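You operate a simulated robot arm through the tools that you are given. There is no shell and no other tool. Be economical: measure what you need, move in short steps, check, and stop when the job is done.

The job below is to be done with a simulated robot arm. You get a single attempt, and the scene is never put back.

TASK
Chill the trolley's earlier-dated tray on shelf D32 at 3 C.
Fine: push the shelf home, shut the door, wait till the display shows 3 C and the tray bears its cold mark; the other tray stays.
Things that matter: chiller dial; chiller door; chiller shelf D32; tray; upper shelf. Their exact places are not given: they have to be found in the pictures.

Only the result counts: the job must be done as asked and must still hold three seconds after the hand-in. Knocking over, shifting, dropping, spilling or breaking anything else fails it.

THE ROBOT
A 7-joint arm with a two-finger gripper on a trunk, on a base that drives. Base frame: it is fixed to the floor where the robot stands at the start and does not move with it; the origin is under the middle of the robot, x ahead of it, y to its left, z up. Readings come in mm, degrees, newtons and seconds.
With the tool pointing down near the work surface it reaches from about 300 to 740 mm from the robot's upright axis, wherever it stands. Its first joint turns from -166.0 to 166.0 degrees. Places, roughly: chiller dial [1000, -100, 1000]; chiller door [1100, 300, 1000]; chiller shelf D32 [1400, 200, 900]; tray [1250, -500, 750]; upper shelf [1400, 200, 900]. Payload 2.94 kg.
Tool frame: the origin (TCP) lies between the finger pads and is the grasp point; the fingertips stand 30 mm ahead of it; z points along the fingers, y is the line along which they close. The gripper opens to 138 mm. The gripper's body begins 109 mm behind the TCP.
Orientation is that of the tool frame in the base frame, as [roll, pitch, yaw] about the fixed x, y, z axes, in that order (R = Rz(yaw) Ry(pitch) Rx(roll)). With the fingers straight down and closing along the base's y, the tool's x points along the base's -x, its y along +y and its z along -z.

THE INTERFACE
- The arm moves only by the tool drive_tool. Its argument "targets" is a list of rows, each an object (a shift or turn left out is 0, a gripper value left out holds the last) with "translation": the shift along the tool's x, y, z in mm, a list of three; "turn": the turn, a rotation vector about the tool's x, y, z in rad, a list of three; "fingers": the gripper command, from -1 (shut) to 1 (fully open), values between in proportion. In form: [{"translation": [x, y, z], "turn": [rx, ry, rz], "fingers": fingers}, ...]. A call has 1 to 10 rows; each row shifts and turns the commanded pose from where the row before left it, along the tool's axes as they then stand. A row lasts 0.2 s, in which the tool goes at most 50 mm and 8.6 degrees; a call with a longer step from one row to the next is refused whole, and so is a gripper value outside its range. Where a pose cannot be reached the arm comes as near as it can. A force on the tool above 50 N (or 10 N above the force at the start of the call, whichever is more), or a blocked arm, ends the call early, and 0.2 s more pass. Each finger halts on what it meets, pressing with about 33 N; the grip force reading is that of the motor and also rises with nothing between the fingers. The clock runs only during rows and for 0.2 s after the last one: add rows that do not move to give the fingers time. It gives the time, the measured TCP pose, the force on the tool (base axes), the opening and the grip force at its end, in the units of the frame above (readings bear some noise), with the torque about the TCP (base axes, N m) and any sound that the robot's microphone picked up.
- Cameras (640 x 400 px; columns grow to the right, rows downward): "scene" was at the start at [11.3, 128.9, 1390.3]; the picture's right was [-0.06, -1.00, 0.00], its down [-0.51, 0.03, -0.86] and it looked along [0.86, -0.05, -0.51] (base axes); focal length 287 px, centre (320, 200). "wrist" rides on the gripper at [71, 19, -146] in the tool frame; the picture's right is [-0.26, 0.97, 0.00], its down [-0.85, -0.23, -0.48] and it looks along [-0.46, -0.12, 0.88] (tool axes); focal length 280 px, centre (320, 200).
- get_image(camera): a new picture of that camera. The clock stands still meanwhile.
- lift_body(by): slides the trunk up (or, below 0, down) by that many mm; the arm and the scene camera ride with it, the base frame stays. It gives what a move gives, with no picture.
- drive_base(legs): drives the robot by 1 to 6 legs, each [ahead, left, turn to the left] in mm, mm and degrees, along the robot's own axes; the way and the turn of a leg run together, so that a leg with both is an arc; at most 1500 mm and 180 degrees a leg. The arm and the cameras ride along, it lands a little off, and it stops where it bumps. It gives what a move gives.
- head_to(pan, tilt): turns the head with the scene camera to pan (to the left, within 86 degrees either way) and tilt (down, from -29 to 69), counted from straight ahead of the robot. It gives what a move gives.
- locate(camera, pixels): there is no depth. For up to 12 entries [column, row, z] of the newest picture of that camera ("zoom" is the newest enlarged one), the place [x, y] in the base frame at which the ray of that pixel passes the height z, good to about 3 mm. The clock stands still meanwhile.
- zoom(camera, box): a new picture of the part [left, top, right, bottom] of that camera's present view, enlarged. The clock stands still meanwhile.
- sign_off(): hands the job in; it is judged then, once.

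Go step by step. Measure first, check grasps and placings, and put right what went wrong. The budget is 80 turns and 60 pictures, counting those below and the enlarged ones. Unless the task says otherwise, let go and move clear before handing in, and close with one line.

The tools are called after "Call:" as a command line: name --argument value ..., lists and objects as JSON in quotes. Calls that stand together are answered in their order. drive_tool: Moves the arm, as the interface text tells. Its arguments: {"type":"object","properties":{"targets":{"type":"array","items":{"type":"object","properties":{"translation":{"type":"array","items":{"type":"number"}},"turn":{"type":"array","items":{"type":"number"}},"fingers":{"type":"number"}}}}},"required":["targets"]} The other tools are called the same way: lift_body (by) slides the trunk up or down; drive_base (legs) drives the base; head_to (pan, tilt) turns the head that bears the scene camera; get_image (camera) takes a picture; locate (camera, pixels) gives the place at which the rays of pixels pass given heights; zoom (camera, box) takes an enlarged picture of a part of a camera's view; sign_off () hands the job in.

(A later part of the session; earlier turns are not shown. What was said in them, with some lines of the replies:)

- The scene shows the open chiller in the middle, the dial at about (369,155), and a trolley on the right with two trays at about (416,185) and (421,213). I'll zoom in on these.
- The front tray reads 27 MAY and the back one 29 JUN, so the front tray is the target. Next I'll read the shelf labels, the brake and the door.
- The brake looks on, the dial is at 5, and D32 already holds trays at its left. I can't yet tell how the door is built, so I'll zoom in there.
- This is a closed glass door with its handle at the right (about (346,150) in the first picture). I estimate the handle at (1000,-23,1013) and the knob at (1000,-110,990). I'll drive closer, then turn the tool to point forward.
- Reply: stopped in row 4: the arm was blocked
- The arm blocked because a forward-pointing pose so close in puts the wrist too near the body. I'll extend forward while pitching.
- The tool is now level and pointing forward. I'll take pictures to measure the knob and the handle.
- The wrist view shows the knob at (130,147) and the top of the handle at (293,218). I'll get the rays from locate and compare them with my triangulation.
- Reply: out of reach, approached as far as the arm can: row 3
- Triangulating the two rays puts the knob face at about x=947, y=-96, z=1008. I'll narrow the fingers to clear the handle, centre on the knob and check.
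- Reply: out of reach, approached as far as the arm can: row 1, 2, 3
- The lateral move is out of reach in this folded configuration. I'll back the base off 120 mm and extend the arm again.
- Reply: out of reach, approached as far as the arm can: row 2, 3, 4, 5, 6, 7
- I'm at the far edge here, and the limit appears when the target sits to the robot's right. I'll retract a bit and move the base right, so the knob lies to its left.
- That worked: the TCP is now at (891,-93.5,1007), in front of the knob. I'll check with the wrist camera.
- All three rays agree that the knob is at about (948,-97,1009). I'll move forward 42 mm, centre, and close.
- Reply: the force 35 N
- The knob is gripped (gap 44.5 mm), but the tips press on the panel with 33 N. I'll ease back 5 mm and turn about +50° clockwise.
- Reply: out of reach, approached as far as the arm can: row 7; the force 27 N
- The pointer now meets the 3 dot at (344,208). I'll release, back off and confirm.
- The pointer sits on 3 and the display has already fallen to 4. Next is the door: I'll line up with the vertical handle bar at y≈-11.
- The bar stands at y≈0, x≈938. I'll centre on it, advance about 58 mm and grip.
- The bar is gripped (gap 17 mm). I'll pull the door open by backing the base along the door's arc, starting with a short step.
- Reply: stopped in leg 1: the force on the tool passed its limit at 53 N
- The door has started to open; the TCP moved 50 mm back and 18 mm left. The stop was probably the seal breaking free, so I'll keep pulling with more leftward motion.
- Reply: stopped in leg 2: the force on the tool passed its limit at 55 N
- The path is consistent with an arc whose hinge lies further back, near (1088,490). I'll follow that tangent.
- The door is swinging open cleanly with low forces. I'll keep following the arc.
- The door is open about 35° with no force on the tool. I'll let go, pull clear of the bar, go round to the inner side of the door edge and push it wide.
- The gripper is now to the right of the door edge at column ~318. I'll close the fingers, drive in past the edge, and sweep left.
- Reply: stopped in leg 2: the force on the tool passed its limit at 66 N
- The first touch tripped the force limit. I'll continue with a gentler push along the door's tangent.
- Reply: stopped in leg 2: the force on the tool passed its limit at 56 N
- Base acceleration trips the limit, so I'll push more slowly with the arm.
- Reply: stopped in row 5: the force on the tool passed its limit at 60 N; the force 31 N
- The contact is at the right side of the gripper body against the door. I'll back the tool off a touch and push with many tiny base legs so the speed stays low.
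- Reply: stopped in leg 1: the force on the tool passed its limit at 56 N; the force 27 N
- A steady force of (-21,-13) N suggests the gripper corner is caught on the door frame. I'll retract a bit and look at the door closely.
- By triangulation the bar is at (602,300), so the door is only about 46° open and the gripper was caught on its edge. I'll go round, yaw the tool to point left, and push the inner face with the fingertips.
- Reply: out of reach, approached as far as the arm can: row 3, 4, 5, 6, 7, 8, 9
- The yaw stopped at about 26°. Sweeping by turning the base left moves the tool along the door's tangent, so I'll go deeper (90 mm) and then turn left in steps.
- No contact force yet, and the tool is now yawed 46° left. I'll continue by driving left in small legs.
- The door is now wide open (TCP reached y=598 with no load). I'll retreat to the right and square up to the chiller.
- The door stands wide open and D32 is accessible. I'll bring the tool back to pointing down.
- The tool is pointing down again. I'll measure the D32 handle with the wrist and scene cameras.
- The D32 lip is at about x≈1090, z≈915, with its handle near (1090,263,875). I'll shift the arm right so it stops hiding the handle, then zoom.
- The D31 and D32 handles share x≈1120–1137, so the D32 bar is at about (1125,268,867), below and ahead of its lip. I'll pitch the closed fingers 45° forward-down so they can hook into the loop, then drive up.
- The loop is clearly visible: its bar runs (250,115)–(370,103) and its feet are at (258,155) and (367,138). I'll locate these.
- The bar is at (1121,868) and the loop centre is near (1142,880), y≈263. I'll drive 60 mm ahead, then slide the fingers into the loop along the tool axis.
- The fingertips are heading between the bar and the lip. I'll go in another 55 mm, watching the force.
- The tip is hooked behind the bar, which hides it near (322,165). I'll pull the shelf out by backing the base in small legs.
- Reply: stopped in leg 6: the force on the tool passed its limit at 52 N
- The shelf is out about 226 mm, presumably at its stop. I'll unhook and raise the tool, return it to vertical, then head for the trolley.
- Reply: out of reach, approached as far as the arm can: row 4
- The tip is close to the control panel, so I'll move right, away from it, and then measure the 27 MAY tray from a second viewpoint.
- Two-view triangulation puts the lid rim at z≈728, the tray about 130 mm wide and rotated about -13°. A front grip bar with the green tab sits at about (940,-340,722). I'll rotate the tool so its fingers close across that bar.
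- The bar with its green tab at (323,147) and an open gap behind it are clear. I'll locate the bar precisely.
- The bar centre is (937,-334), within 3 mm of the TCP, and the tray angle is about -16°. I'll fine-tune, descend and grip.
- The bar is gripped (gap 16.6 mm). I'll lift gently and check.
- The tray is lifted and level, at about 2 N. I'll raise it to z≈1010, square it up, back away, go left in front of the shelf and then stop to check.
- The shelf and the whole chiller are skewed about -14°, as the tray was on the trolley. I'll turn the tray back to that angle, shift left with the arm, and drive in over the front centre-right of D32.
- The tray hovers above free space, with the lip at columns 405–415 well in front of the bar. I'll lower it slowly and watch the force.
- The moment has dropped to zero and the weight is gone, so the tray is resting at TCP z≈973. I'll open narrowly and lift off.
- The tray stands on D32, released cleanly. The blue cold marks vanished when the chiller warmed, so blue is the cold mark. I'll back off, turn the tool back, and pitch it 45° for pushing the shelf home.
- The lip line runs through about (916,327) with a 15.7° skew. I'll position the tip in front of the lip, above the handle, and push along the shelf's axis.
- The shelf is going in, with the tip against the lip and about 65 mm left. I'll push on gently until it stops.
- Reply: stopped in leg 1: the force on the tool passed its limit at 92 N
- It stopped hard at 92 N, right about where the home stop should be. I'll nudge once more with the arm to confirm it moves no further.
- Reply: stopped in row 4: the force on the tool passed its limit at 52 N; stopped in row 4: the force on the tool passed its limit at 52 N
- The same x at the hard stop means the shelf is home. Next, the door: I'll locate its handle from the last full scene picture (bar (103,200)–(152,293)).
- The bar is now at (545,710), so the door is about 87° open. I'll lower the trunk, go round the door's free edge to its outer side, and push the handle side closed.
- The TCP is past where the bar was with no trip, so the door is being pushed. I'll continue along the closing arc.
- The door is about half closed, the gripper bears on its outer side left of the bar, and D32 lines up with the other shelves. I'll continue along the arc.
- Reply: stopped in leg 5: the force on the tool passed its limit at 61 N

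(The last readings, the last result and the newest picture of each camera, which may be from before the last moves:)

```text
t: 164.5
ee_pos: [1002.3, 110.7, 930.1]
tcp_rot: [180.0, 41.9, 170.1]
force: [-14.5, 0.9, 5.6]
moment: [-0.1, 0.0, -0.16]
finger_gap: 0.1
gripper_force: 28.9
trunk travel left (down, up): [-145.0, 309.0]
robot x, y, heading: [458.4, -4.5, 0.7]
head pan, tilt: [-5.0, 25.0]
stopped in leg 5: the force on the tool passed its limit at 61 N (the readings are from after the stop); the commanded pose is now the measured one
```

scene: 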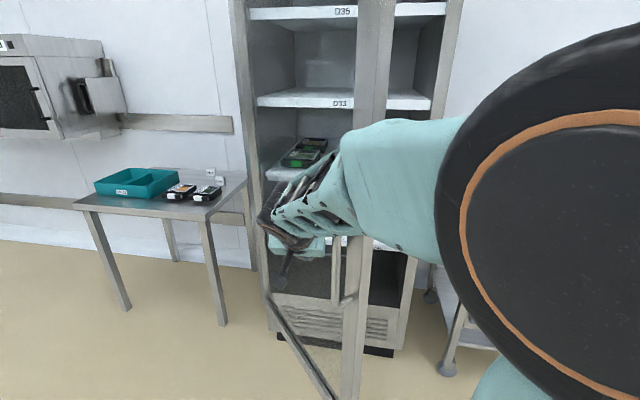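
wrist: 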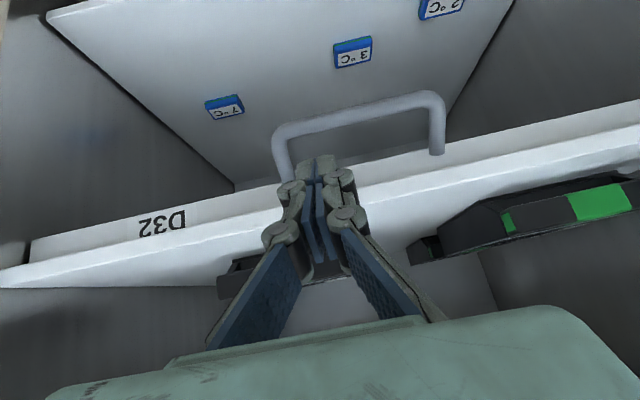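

The push stopped at 61 N with the tip at x≈1023, about where the closed door face should be. I'll nudge once more with the arm and see whether anything still gives.

Call:
drive_tool --targets '[{"translation": [-2, 0, 2]}, {"translation": [-2, 0, 2]}, {"translation": [-2, 0, 2]}, {"translation": [-2, 0, 2]}, {"translation": [-2, 0, 2]}, {"translation": [-2, 0, 2]}, {}]'

```text
t: 165.1
ee_pos: [1002.2, 110.7, 928.0]
tcp_rot: [-180.0, 41.5, 170.2]
force: [-23.9, 2.2, 11.5]
moment: [-0.07, -0.05, -0.22]
finger_gap: 0.0
gripper_force: 28.2
trunk travel left (down, up): [-145.0, 309.0]
robot x, y, heading: [456.1, -5.3, 0.5]
head pan, tilt: [-5.0, 25.0]
stopped in row 3: the force on the tool passed its limit at 54 N (the readings are from after the stop); the commanded pose is now the measured one
```

The door gives no further, so it is shut. I'll back away to a viewpoint where the display is visible, and let the chiller cool.

Call:
drive_tool --targets '[{"translation": [0, 0, -30]}, {"translation": [0, 0, -20]}, {}]'

Call:
drive_base --legs '[[-250, 0, 0], [-250, 0, 0], [0, -200, 0]]'

Call:
lift_body --by 80

Call:
head_to --pan 13 --tilt 27

Call:
drive_tool --targets '[{}, {}, {}, {}, {}, {}, {}, {}, {}, {}]'

Call:
drive_tool --targets '[{}, {}, {}, {}, {}, {}, {}, {}, {}, {}]'

Call:
drive_tool --targets '[{}, {}, {}, {}, {}, {}, {}, {}, {}, {}]'

Call:
drive_tool --targets '[{}, {}, {}, {}, {}, {}, {}, {}, {}, {}]'

Call:
drive_tool --targets '[{}, {}, {}, {}, {}, {}, {}, {}, {}, {}]'

Call:
drive_tool --targets '[{}, {}, {}, {}, {}, {}, {}, {}, {}, {}]'

Call:
drive_tool --targets '[{}, {}, {}, {}, {}, {}, {}, {}, {}, {}]'

Call:
drive_tool --targets '[{}, {}, {}, {}, {}, {}, {}, {}, {}, {}]'

```text
t: 165.9
ee_pos: [972.6, 116.5, 964.3]
tcp_rot: [-179.8, 41.4, 170.4]
force: [0.4, 0.5, -0.6]
moment: [0.01, 0.0, 0.03]
finger_gap: 0.0
gripper_force: 28.2
trunk travel left (down, up): [-145.0, 309.0]
robot x, y, heading: [452.4, -6.4, 0.4]
head pan, tilt: [-5.0, 25.0]
```

```text
t: 171.2
ee_pos: [470.8, -85.0, 963.1]
tcp_rot: [-179.8, 41.4, 170.7]
force: [0.5, 0.7, 0.6]
moment: [-0.04, 0.01, 0.01]
finger_gap: 0.1
gripper_force: 28.4
trunk travel left (down, up): [-145.0, 309.0]
robot x, y, heading: [-42.1, -210.6, 0.9]
head pan, tilt: [-5.0, 25.0]
```

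```text
t: 172.3
ee_pos: [470.7, -85.0, 1043.4]
tcp_rot: [-179.9, 41.4, 170.7]
force: [0.0, -0.8, -0.5]
moment: [0.03, 0.03, 0.0]
finger_gap: 0.0
gripper_force: 28.8
trunk travel left (down, up): [-225.0, 229.0]
robot x, y, heading: [-42.1, -205.2, 0.9]
head pan, tilt: [-5.0, 25.0]
```

```text
t: 173.1
ee_pos: [470.6, -84.9, 1043.3]
tcp_rot: [-179.8, 41.3, 170.7]
force: [0.3, 0.7, 0.6]
moment: [-0.02, 0.0, -0.02]
finger_gap: 0.0
gripper_force: 28.3
trunk travel left (down, up): [-225.0, 229.0]
robot x, y, heading: [-42.4, -209.8, 0.9]
head pan, tilt: [13.0, 27.0]
```

```text
t: 175.3
ee_pos: [471.8, -84.2, 1042.9]
tcp_rot: [-179.8, 41.4, 170.8]
force: [-0.2, 0.1, -0.4]
moment: [0.05, -0.05, 0.01]
finger_gap: 0.1
gripper_force: 28.1
trunk travel left (down, up): [-225.0, 229.0]
robot x, y, heading: [-40.8, -210.4, 1.0]
head pan, tilt: [13.0, 27.0]
```

```text
t: 177.5
ee_pos: [470.4, -86.0, 1043.2]
tcp_rot: [-179.7, 41.4, 170.8]
force: [0.1, 0.2, 0.3]
moment: [0.02, -0.01, 0.02]
finger_gap: 0.0
gripper_force: 28.6
trunk travel left (down, up): [-225.0, 229.0]
robot x, y, heading: [-41.9, -205.3, 0.9]
head pan, tilt: [13.0, 27.0]
```

```text
t: 179.7
ee_pos: [470.7, -84.9, 1045.3]
tcp_rot: [179.9, 41.6, 170.7]
force: [-0.4, 0.1, 0.4]
moment: [-0.01, 0.0, 0.02]
finger_gap: 0.0
gripper_force: 28.5
trunk travel left (down, up): [-225.0, 229.0]
robot x, y, heading: [-42.7, -209.8, 0.8]
head pan, tilt: [13.0, 27.0]
```

```text
t: 181.9
ee_pos: [470.1, -84.7, 1044.2]
tcp_rot: [-179.8, 41.4, 170.7]
force: [0.8, -0.4, -0.1]
moment: [-0.01, 0.04, -0.02]
finger_gap: 0.3
gripper_force: 28.4
trunk travel left (down, up): [-225.0, 229.0]
robot x, y, heading: [-39.7, -205.7, 1.0]
head pan, tilt: [13.0, 27.0]
```

```text
t: 184.1
ee_pos: [470.1, -84.3, 1042.7]
tcp_rot: [-179.8, 41.4, 170.7]
force: [0.5, 0.8, -0.4]
moment: [-0.01, -0.01, -0.03]
finger_gap: 0.0
gripper_force: 28.2
trunk travel left (down, up): [-225.0, 229.0]
robot x, y, heading: [-44.3, -209.4, 0.7]
head pan, tilt: [13.0, 27.0]
```

```text
t: 186.3
ee_pos: [471.1, -85.3, 1043.5]
tcp_rot: [-179.9, 41.4, 170.6]
force: [-1.0, 0.4, 0.5]
moment: [0.0, -0.02, 0.01]
finger_gap: 0.1
gripper_force: 28.3
trunk travel left (down, up): [-225.0, 229.0]
robot x, y, heading: [-40.6, -209.8, 0.9]
head pan, tilt: [13.0, 27.0]
```

```text
t: 188.5
ee_pos: [472.1, -83.7, 1044.0]
tcp_rot: [-179.8, 41.3, 170.7]
force: [-0.1, -0.4, -0.5]
moment: [0.02, 0.0, -0.01]
finger_gap: 0.2
gripper_force: 28.3
trunk travel left (down, up): [-225.0, 229.0]
robot x, y, heading: [-41.3, -209.7, 0.9]
head pan, tilt: [13.0, 27.0]
```

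```text
t: 190.7
ee_pos: [470.4, -83.9, 1043.3]
tcp_rot: [-179.7, 41.4, 170.7]
force: [0.4, -0.8, -0.1]
moment: [0.01, 0.02, 0.04]
finger_gap: 0.1
gripper_force: 28.7
trunk travel left (down, up): [-225.0, 229.0]
robot x, y, heading: [-42.1, -209.9, 0.8]
head pan, tilt: [13.0, 27.0]
```

The door has been shut for about 25 s. I'll wait longer before spending one of the last two pictures.

Call:
drive_tool --targets '[{}, {}, {}, {}, {}, {}, {}, {}, {}, {}]'

Call:
drive_tool --targets '[{}, {}, {}, {}, {}, {}, {}, {}, {}, {}]'

Call:
drive_tool --targets '[{}, {}, {}, {}, {}, {}, {}, {}, {}, {}]'

Call:
drive_tool --targets '[{}, {}, {}, {}, {}, {}, {}, {}, {}, {}]'

Call:
drive_tool --targets '[{}, {}, {}, {}, {}, {}, {}, {}, {}, {}]'

Call:
drive_tool --targets '[{}, {}, {}, {}, {}, {}, {}, {}, {}, {}]'

Call:
zoom --camera "scene" --box '[200, 60, 500, 250]'

```text
t: 192.9
ee_pos: [470.6, -84.6, 1043.9]
tcp_rot: [-179.7, 41.4, 170.6]
force: [0.0, 1.3, -0.4]
moment: [0.02, 0.03, 0.0]
finger_gap: 0.1
gripper_force: 27.8
trunk travel left (down, up): [-225.0, 229.0]
robot x, y, heading: [-40.4, -210.9, 0.6]
head pan, tilt: [13.0, 27.0]
```

```text
t: 195.1
ee_pos: [471.7, -85.7, 1043.2]
tcp_rot: [-179.8, 41.3, 170.7]
force: [0.2, -0.5, -0.9]
moment: [-0.02, 0.01, 0.01]
finger_gap: 0.1
gripper_force: 28.0
trunk travel left (down, up): [-225.0, 229.0]
robot x, y, heading: [-44.2, -213.0, 1.0]
head pan, tilt: [13.0, 27.0]
```

```text
t: 197.3
ee_pos: [471.0, -84.6, 1043.9]
tcp_rot: [-179.7, 41.4, 170.7]
force: [-0.9, -0.9, -0.4]
moment: [0.01, 0.0, -0.02]
finger_gap: 0.0
gripper_force: 28.0
trunk travel left (down, up): [-225.0, 229.0]
robot x, y, heading: [-42.0, -209.3, 1.0]
head pan, tilt: [13.0, 27.0]
```

```text
t: 199.5
ee_pos: [470.0, -84.2, 1043.6]
tcp_rot: [-179.8, 41.4, 170.8]
force: [-0.5, -0.1, -0.2]
moment: [-0.02, -0.01, 0.02]
finger_gap: 0.2
gripper_force: 28.6
trunk travel left (down, up): [-225.0, 229.0]
robot x, y, heading: [-44.3, -210.6, 1.0]
head pan, tilt: [13.0, 27.0]
```

```text
t: 201.7
ee_pos: [470.7, -85.3, 1043.1]
tcp_rot: [-179.9, 41.5, 170.7]
force: [0.2, -0.2, 0.7]
moment: [0.03, 0.03, 0.03]
finger_gap: 0.0
gripper_force: 28.2
trunk travel left (down, up): [-225.0, 229.0]
robot x, y, heading: [-42.5, -211.6, 0.9]
head pan, tilt: [13.0, 27.0]
```

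```text
t: 203.9
ee_pos: [470.4, -84.4, 1043.7]
tcp_rot: [-179.9, 41.4, 170.7]
force: [0.3, -0.4, -0.1]
moment: [0.0, 0.0, 0.0]
finger_gap: 0.0
gripper_force: 28.5
trunk travel left (down, up): [-225.0, 229.0]
robot x, y, heading: [-44.3, -208.4, 0.7]
head pan, tilt: [13.0, 27.0]
```

```text
2.11 times, centred on (350, 155) of scene
```

zoom: 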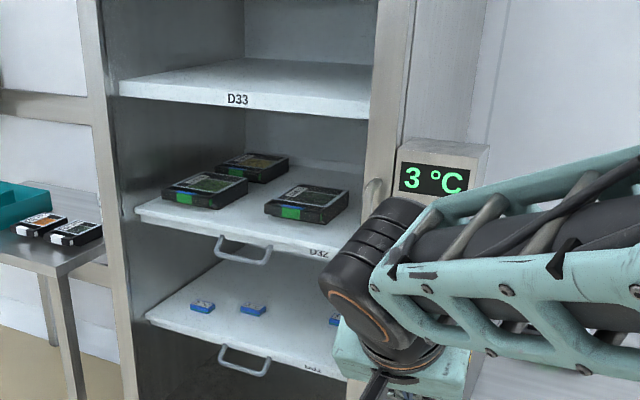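

The display shows 3 °C, the door is shut and the shelf is home. I'll wait a little more, then spend the last picture on the tray's cold mark.

Call:
drive_tool --targets '[{}, {}, {}, {}, {}, {}, {}, {}, {}, {}]'

Call:
drive_tool --targets '[{}, {}, {}, {}, {}, {}, {}, {}, {}, {}]'

Call:
drive_tool --targets '[{}, {}, {}, {}, {}, {}, {}, {}, {}, {}]'

Call:
drive_tool --targets '[{}, {}, {}, {}, {}, {}, {}, {}, {}, {}]'

Call:
drive_tool --targets '[{}, {}, {}, {}, {}, {}, {}, {}, {}, {}]'

Call:
drive_tool --targets '[{}, {}, {}, {}, {}, {}, {}, {}, {}, {}]'

Call:
drive_tool --targets '[{}, {}, {}, {}, {}, {}, {}, {}, {}, {}]'

Call:
drive_tool --targets '[{}, {}, {}, {}, {}, {}, {}, {}, {}, {}]'

Call:
zoom --camera "scene" --box '[265, 120, 425, 210]'

```text
t: 206.1
ee_pos: [470.9, -84.9, 1044.2]
tcp_rot: [-179.8, 41.3, 170.6]
force: [-0.2, 0.5, 0.3]
moment: [0.02, -0.01, 0.02]
finger_gap: 0.0
gripper_force: 28.6
trunk travel left (down, up): [-225.0, 229.0]
robot x, y, heading: [-42.3, -208.9, 1.1]
head pan, tilt: [13.0, 27.0]
```

```text
t: 208.3
ee_pos: [471.7, -85.0, 1044.1]
tcp_rot: [-179.9, 41.4, 170.8]
force: [-0.4, -0.3, 0.5]
moment: [0.02, -0.01, 0.01]
finger_gap: 0.0
gripper_force: 28.3
trunk travel left (down, up): [-225.0, 229.0]
robot x, y, heading: [-41.8, -207.9, 0.7]
head pan, tilt: [13.0, 27.0]
```

```text
t: 210.5
ee_pos: [470.6, -84.6, 1043.4]
tcp_rot: [-179.8, 41.4, 170.7]
force: [-0.4, -0.3, -0.1]
moment: [-0.05, -0.03, 0.04]
finger_gap: 0.0
gripper_force: 28.1
trunk travel left (down, up): [-225.0, 229.0]
robot x, y, heading: [-42.3, -212.8, 0.9]
head pan, tilt: [13.0, 27.0]
```

```text
t: 212.7
ee_pos: [470.6, -84.4, 1043.8]
tcp_rot: [-179.8, 41.4, 170.7]
force: [0.8, -0.9, 0.2]
moment: [-0.02, -0.02, 0.01]
finger_gap: 0.0
gripper_force: 28.4
trunk travel left (down, up): [-225.0, 229.0]
robot x, y, heading: [-42.6, -209.0, 1.0]
head pan, tilt: [13.0, 27.0]
```

```text
t: 214.9
ee_pos: [471.4, -84.1, 1043.1]
tcp_rot: [-179.8, 41.5, 170.7]
force: [-0.2, -0.6, -0.4]
moment: [0.0, 0.0, 0.02]
finger_gap: 0.0
gripper_force: 28.4
trunk travel left (down, up): [-225.0, 229.0]
robot x, y, heading: [-42.7, -214.7, 0.8]
head pan, tilt: [13.0, 27.0]
```

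```text
t: 217.1
ee_pos: [470.2, -84.2, 1044.6]
tcp_rot: [-179.9, 41.4, 170.7]
force: [-0.6, -0.9, 0.0]
moment: [-0.01, 0.0, -0.01]
finger_gap: 0.1
gripper_force: 28.4
trunk travel left (down, up): [-225.0, 229.0]
robot x, y, heading: [-47.7, -208.9, 1.0]
head pan, tilt: [13.0, 27.0]
```

```text
t: 219.3
ee_pos: [470.3, -85.1, 1044.0]
tcp_rot: [-179.8, 41.4, 170.7]
force: [0.0, 0.2, 0.0]
moment: [0.0, 0.02, -0.03]
finger_gap: 0.0
gripper_force: 28.2
trunk travel left (down, up): [-225.0, 229.0]
robot x, y, heading: [-39.8, -210.3, 1.1]
head pan, tilt: [13.0, 27.0]
```

```text
t: 221.5
ee_pos: [470.0, -85.4, 1043.6]
tcp_rot: [-179.9, 41.4, 170.8]
force: [0.1, 0.5, -0.5]
moment: [-0.02, 0.01, -0.03]
finger_gap: 0.1
gripper_force: 27.7
trunk travel left (down, up): [-225.0, 229.0]
robot x, y, heading: [-44.3, -205.6, 0.7]
head pan, tilt: [13.0, 27.0]
```

```text
4.00 times, centred on (345, 165) of scene
```

zoom: 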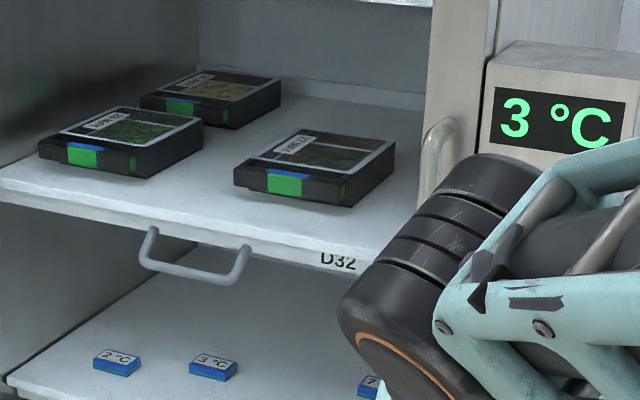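

The 27 MAY tray on D32 bears its blue cold mark at (290,173), the display reads 3 °C, the door is shut and the arm is clear. I'm handing in.

Call:
sign_off

```text
The job is handed in.
```

The 27 MAY tray is on shelf D32 with its cold mark showing. The shelf is pushed home, the door is shut, and the display reads 3 °C; I did not move the 29 JUN tray on the trolley.
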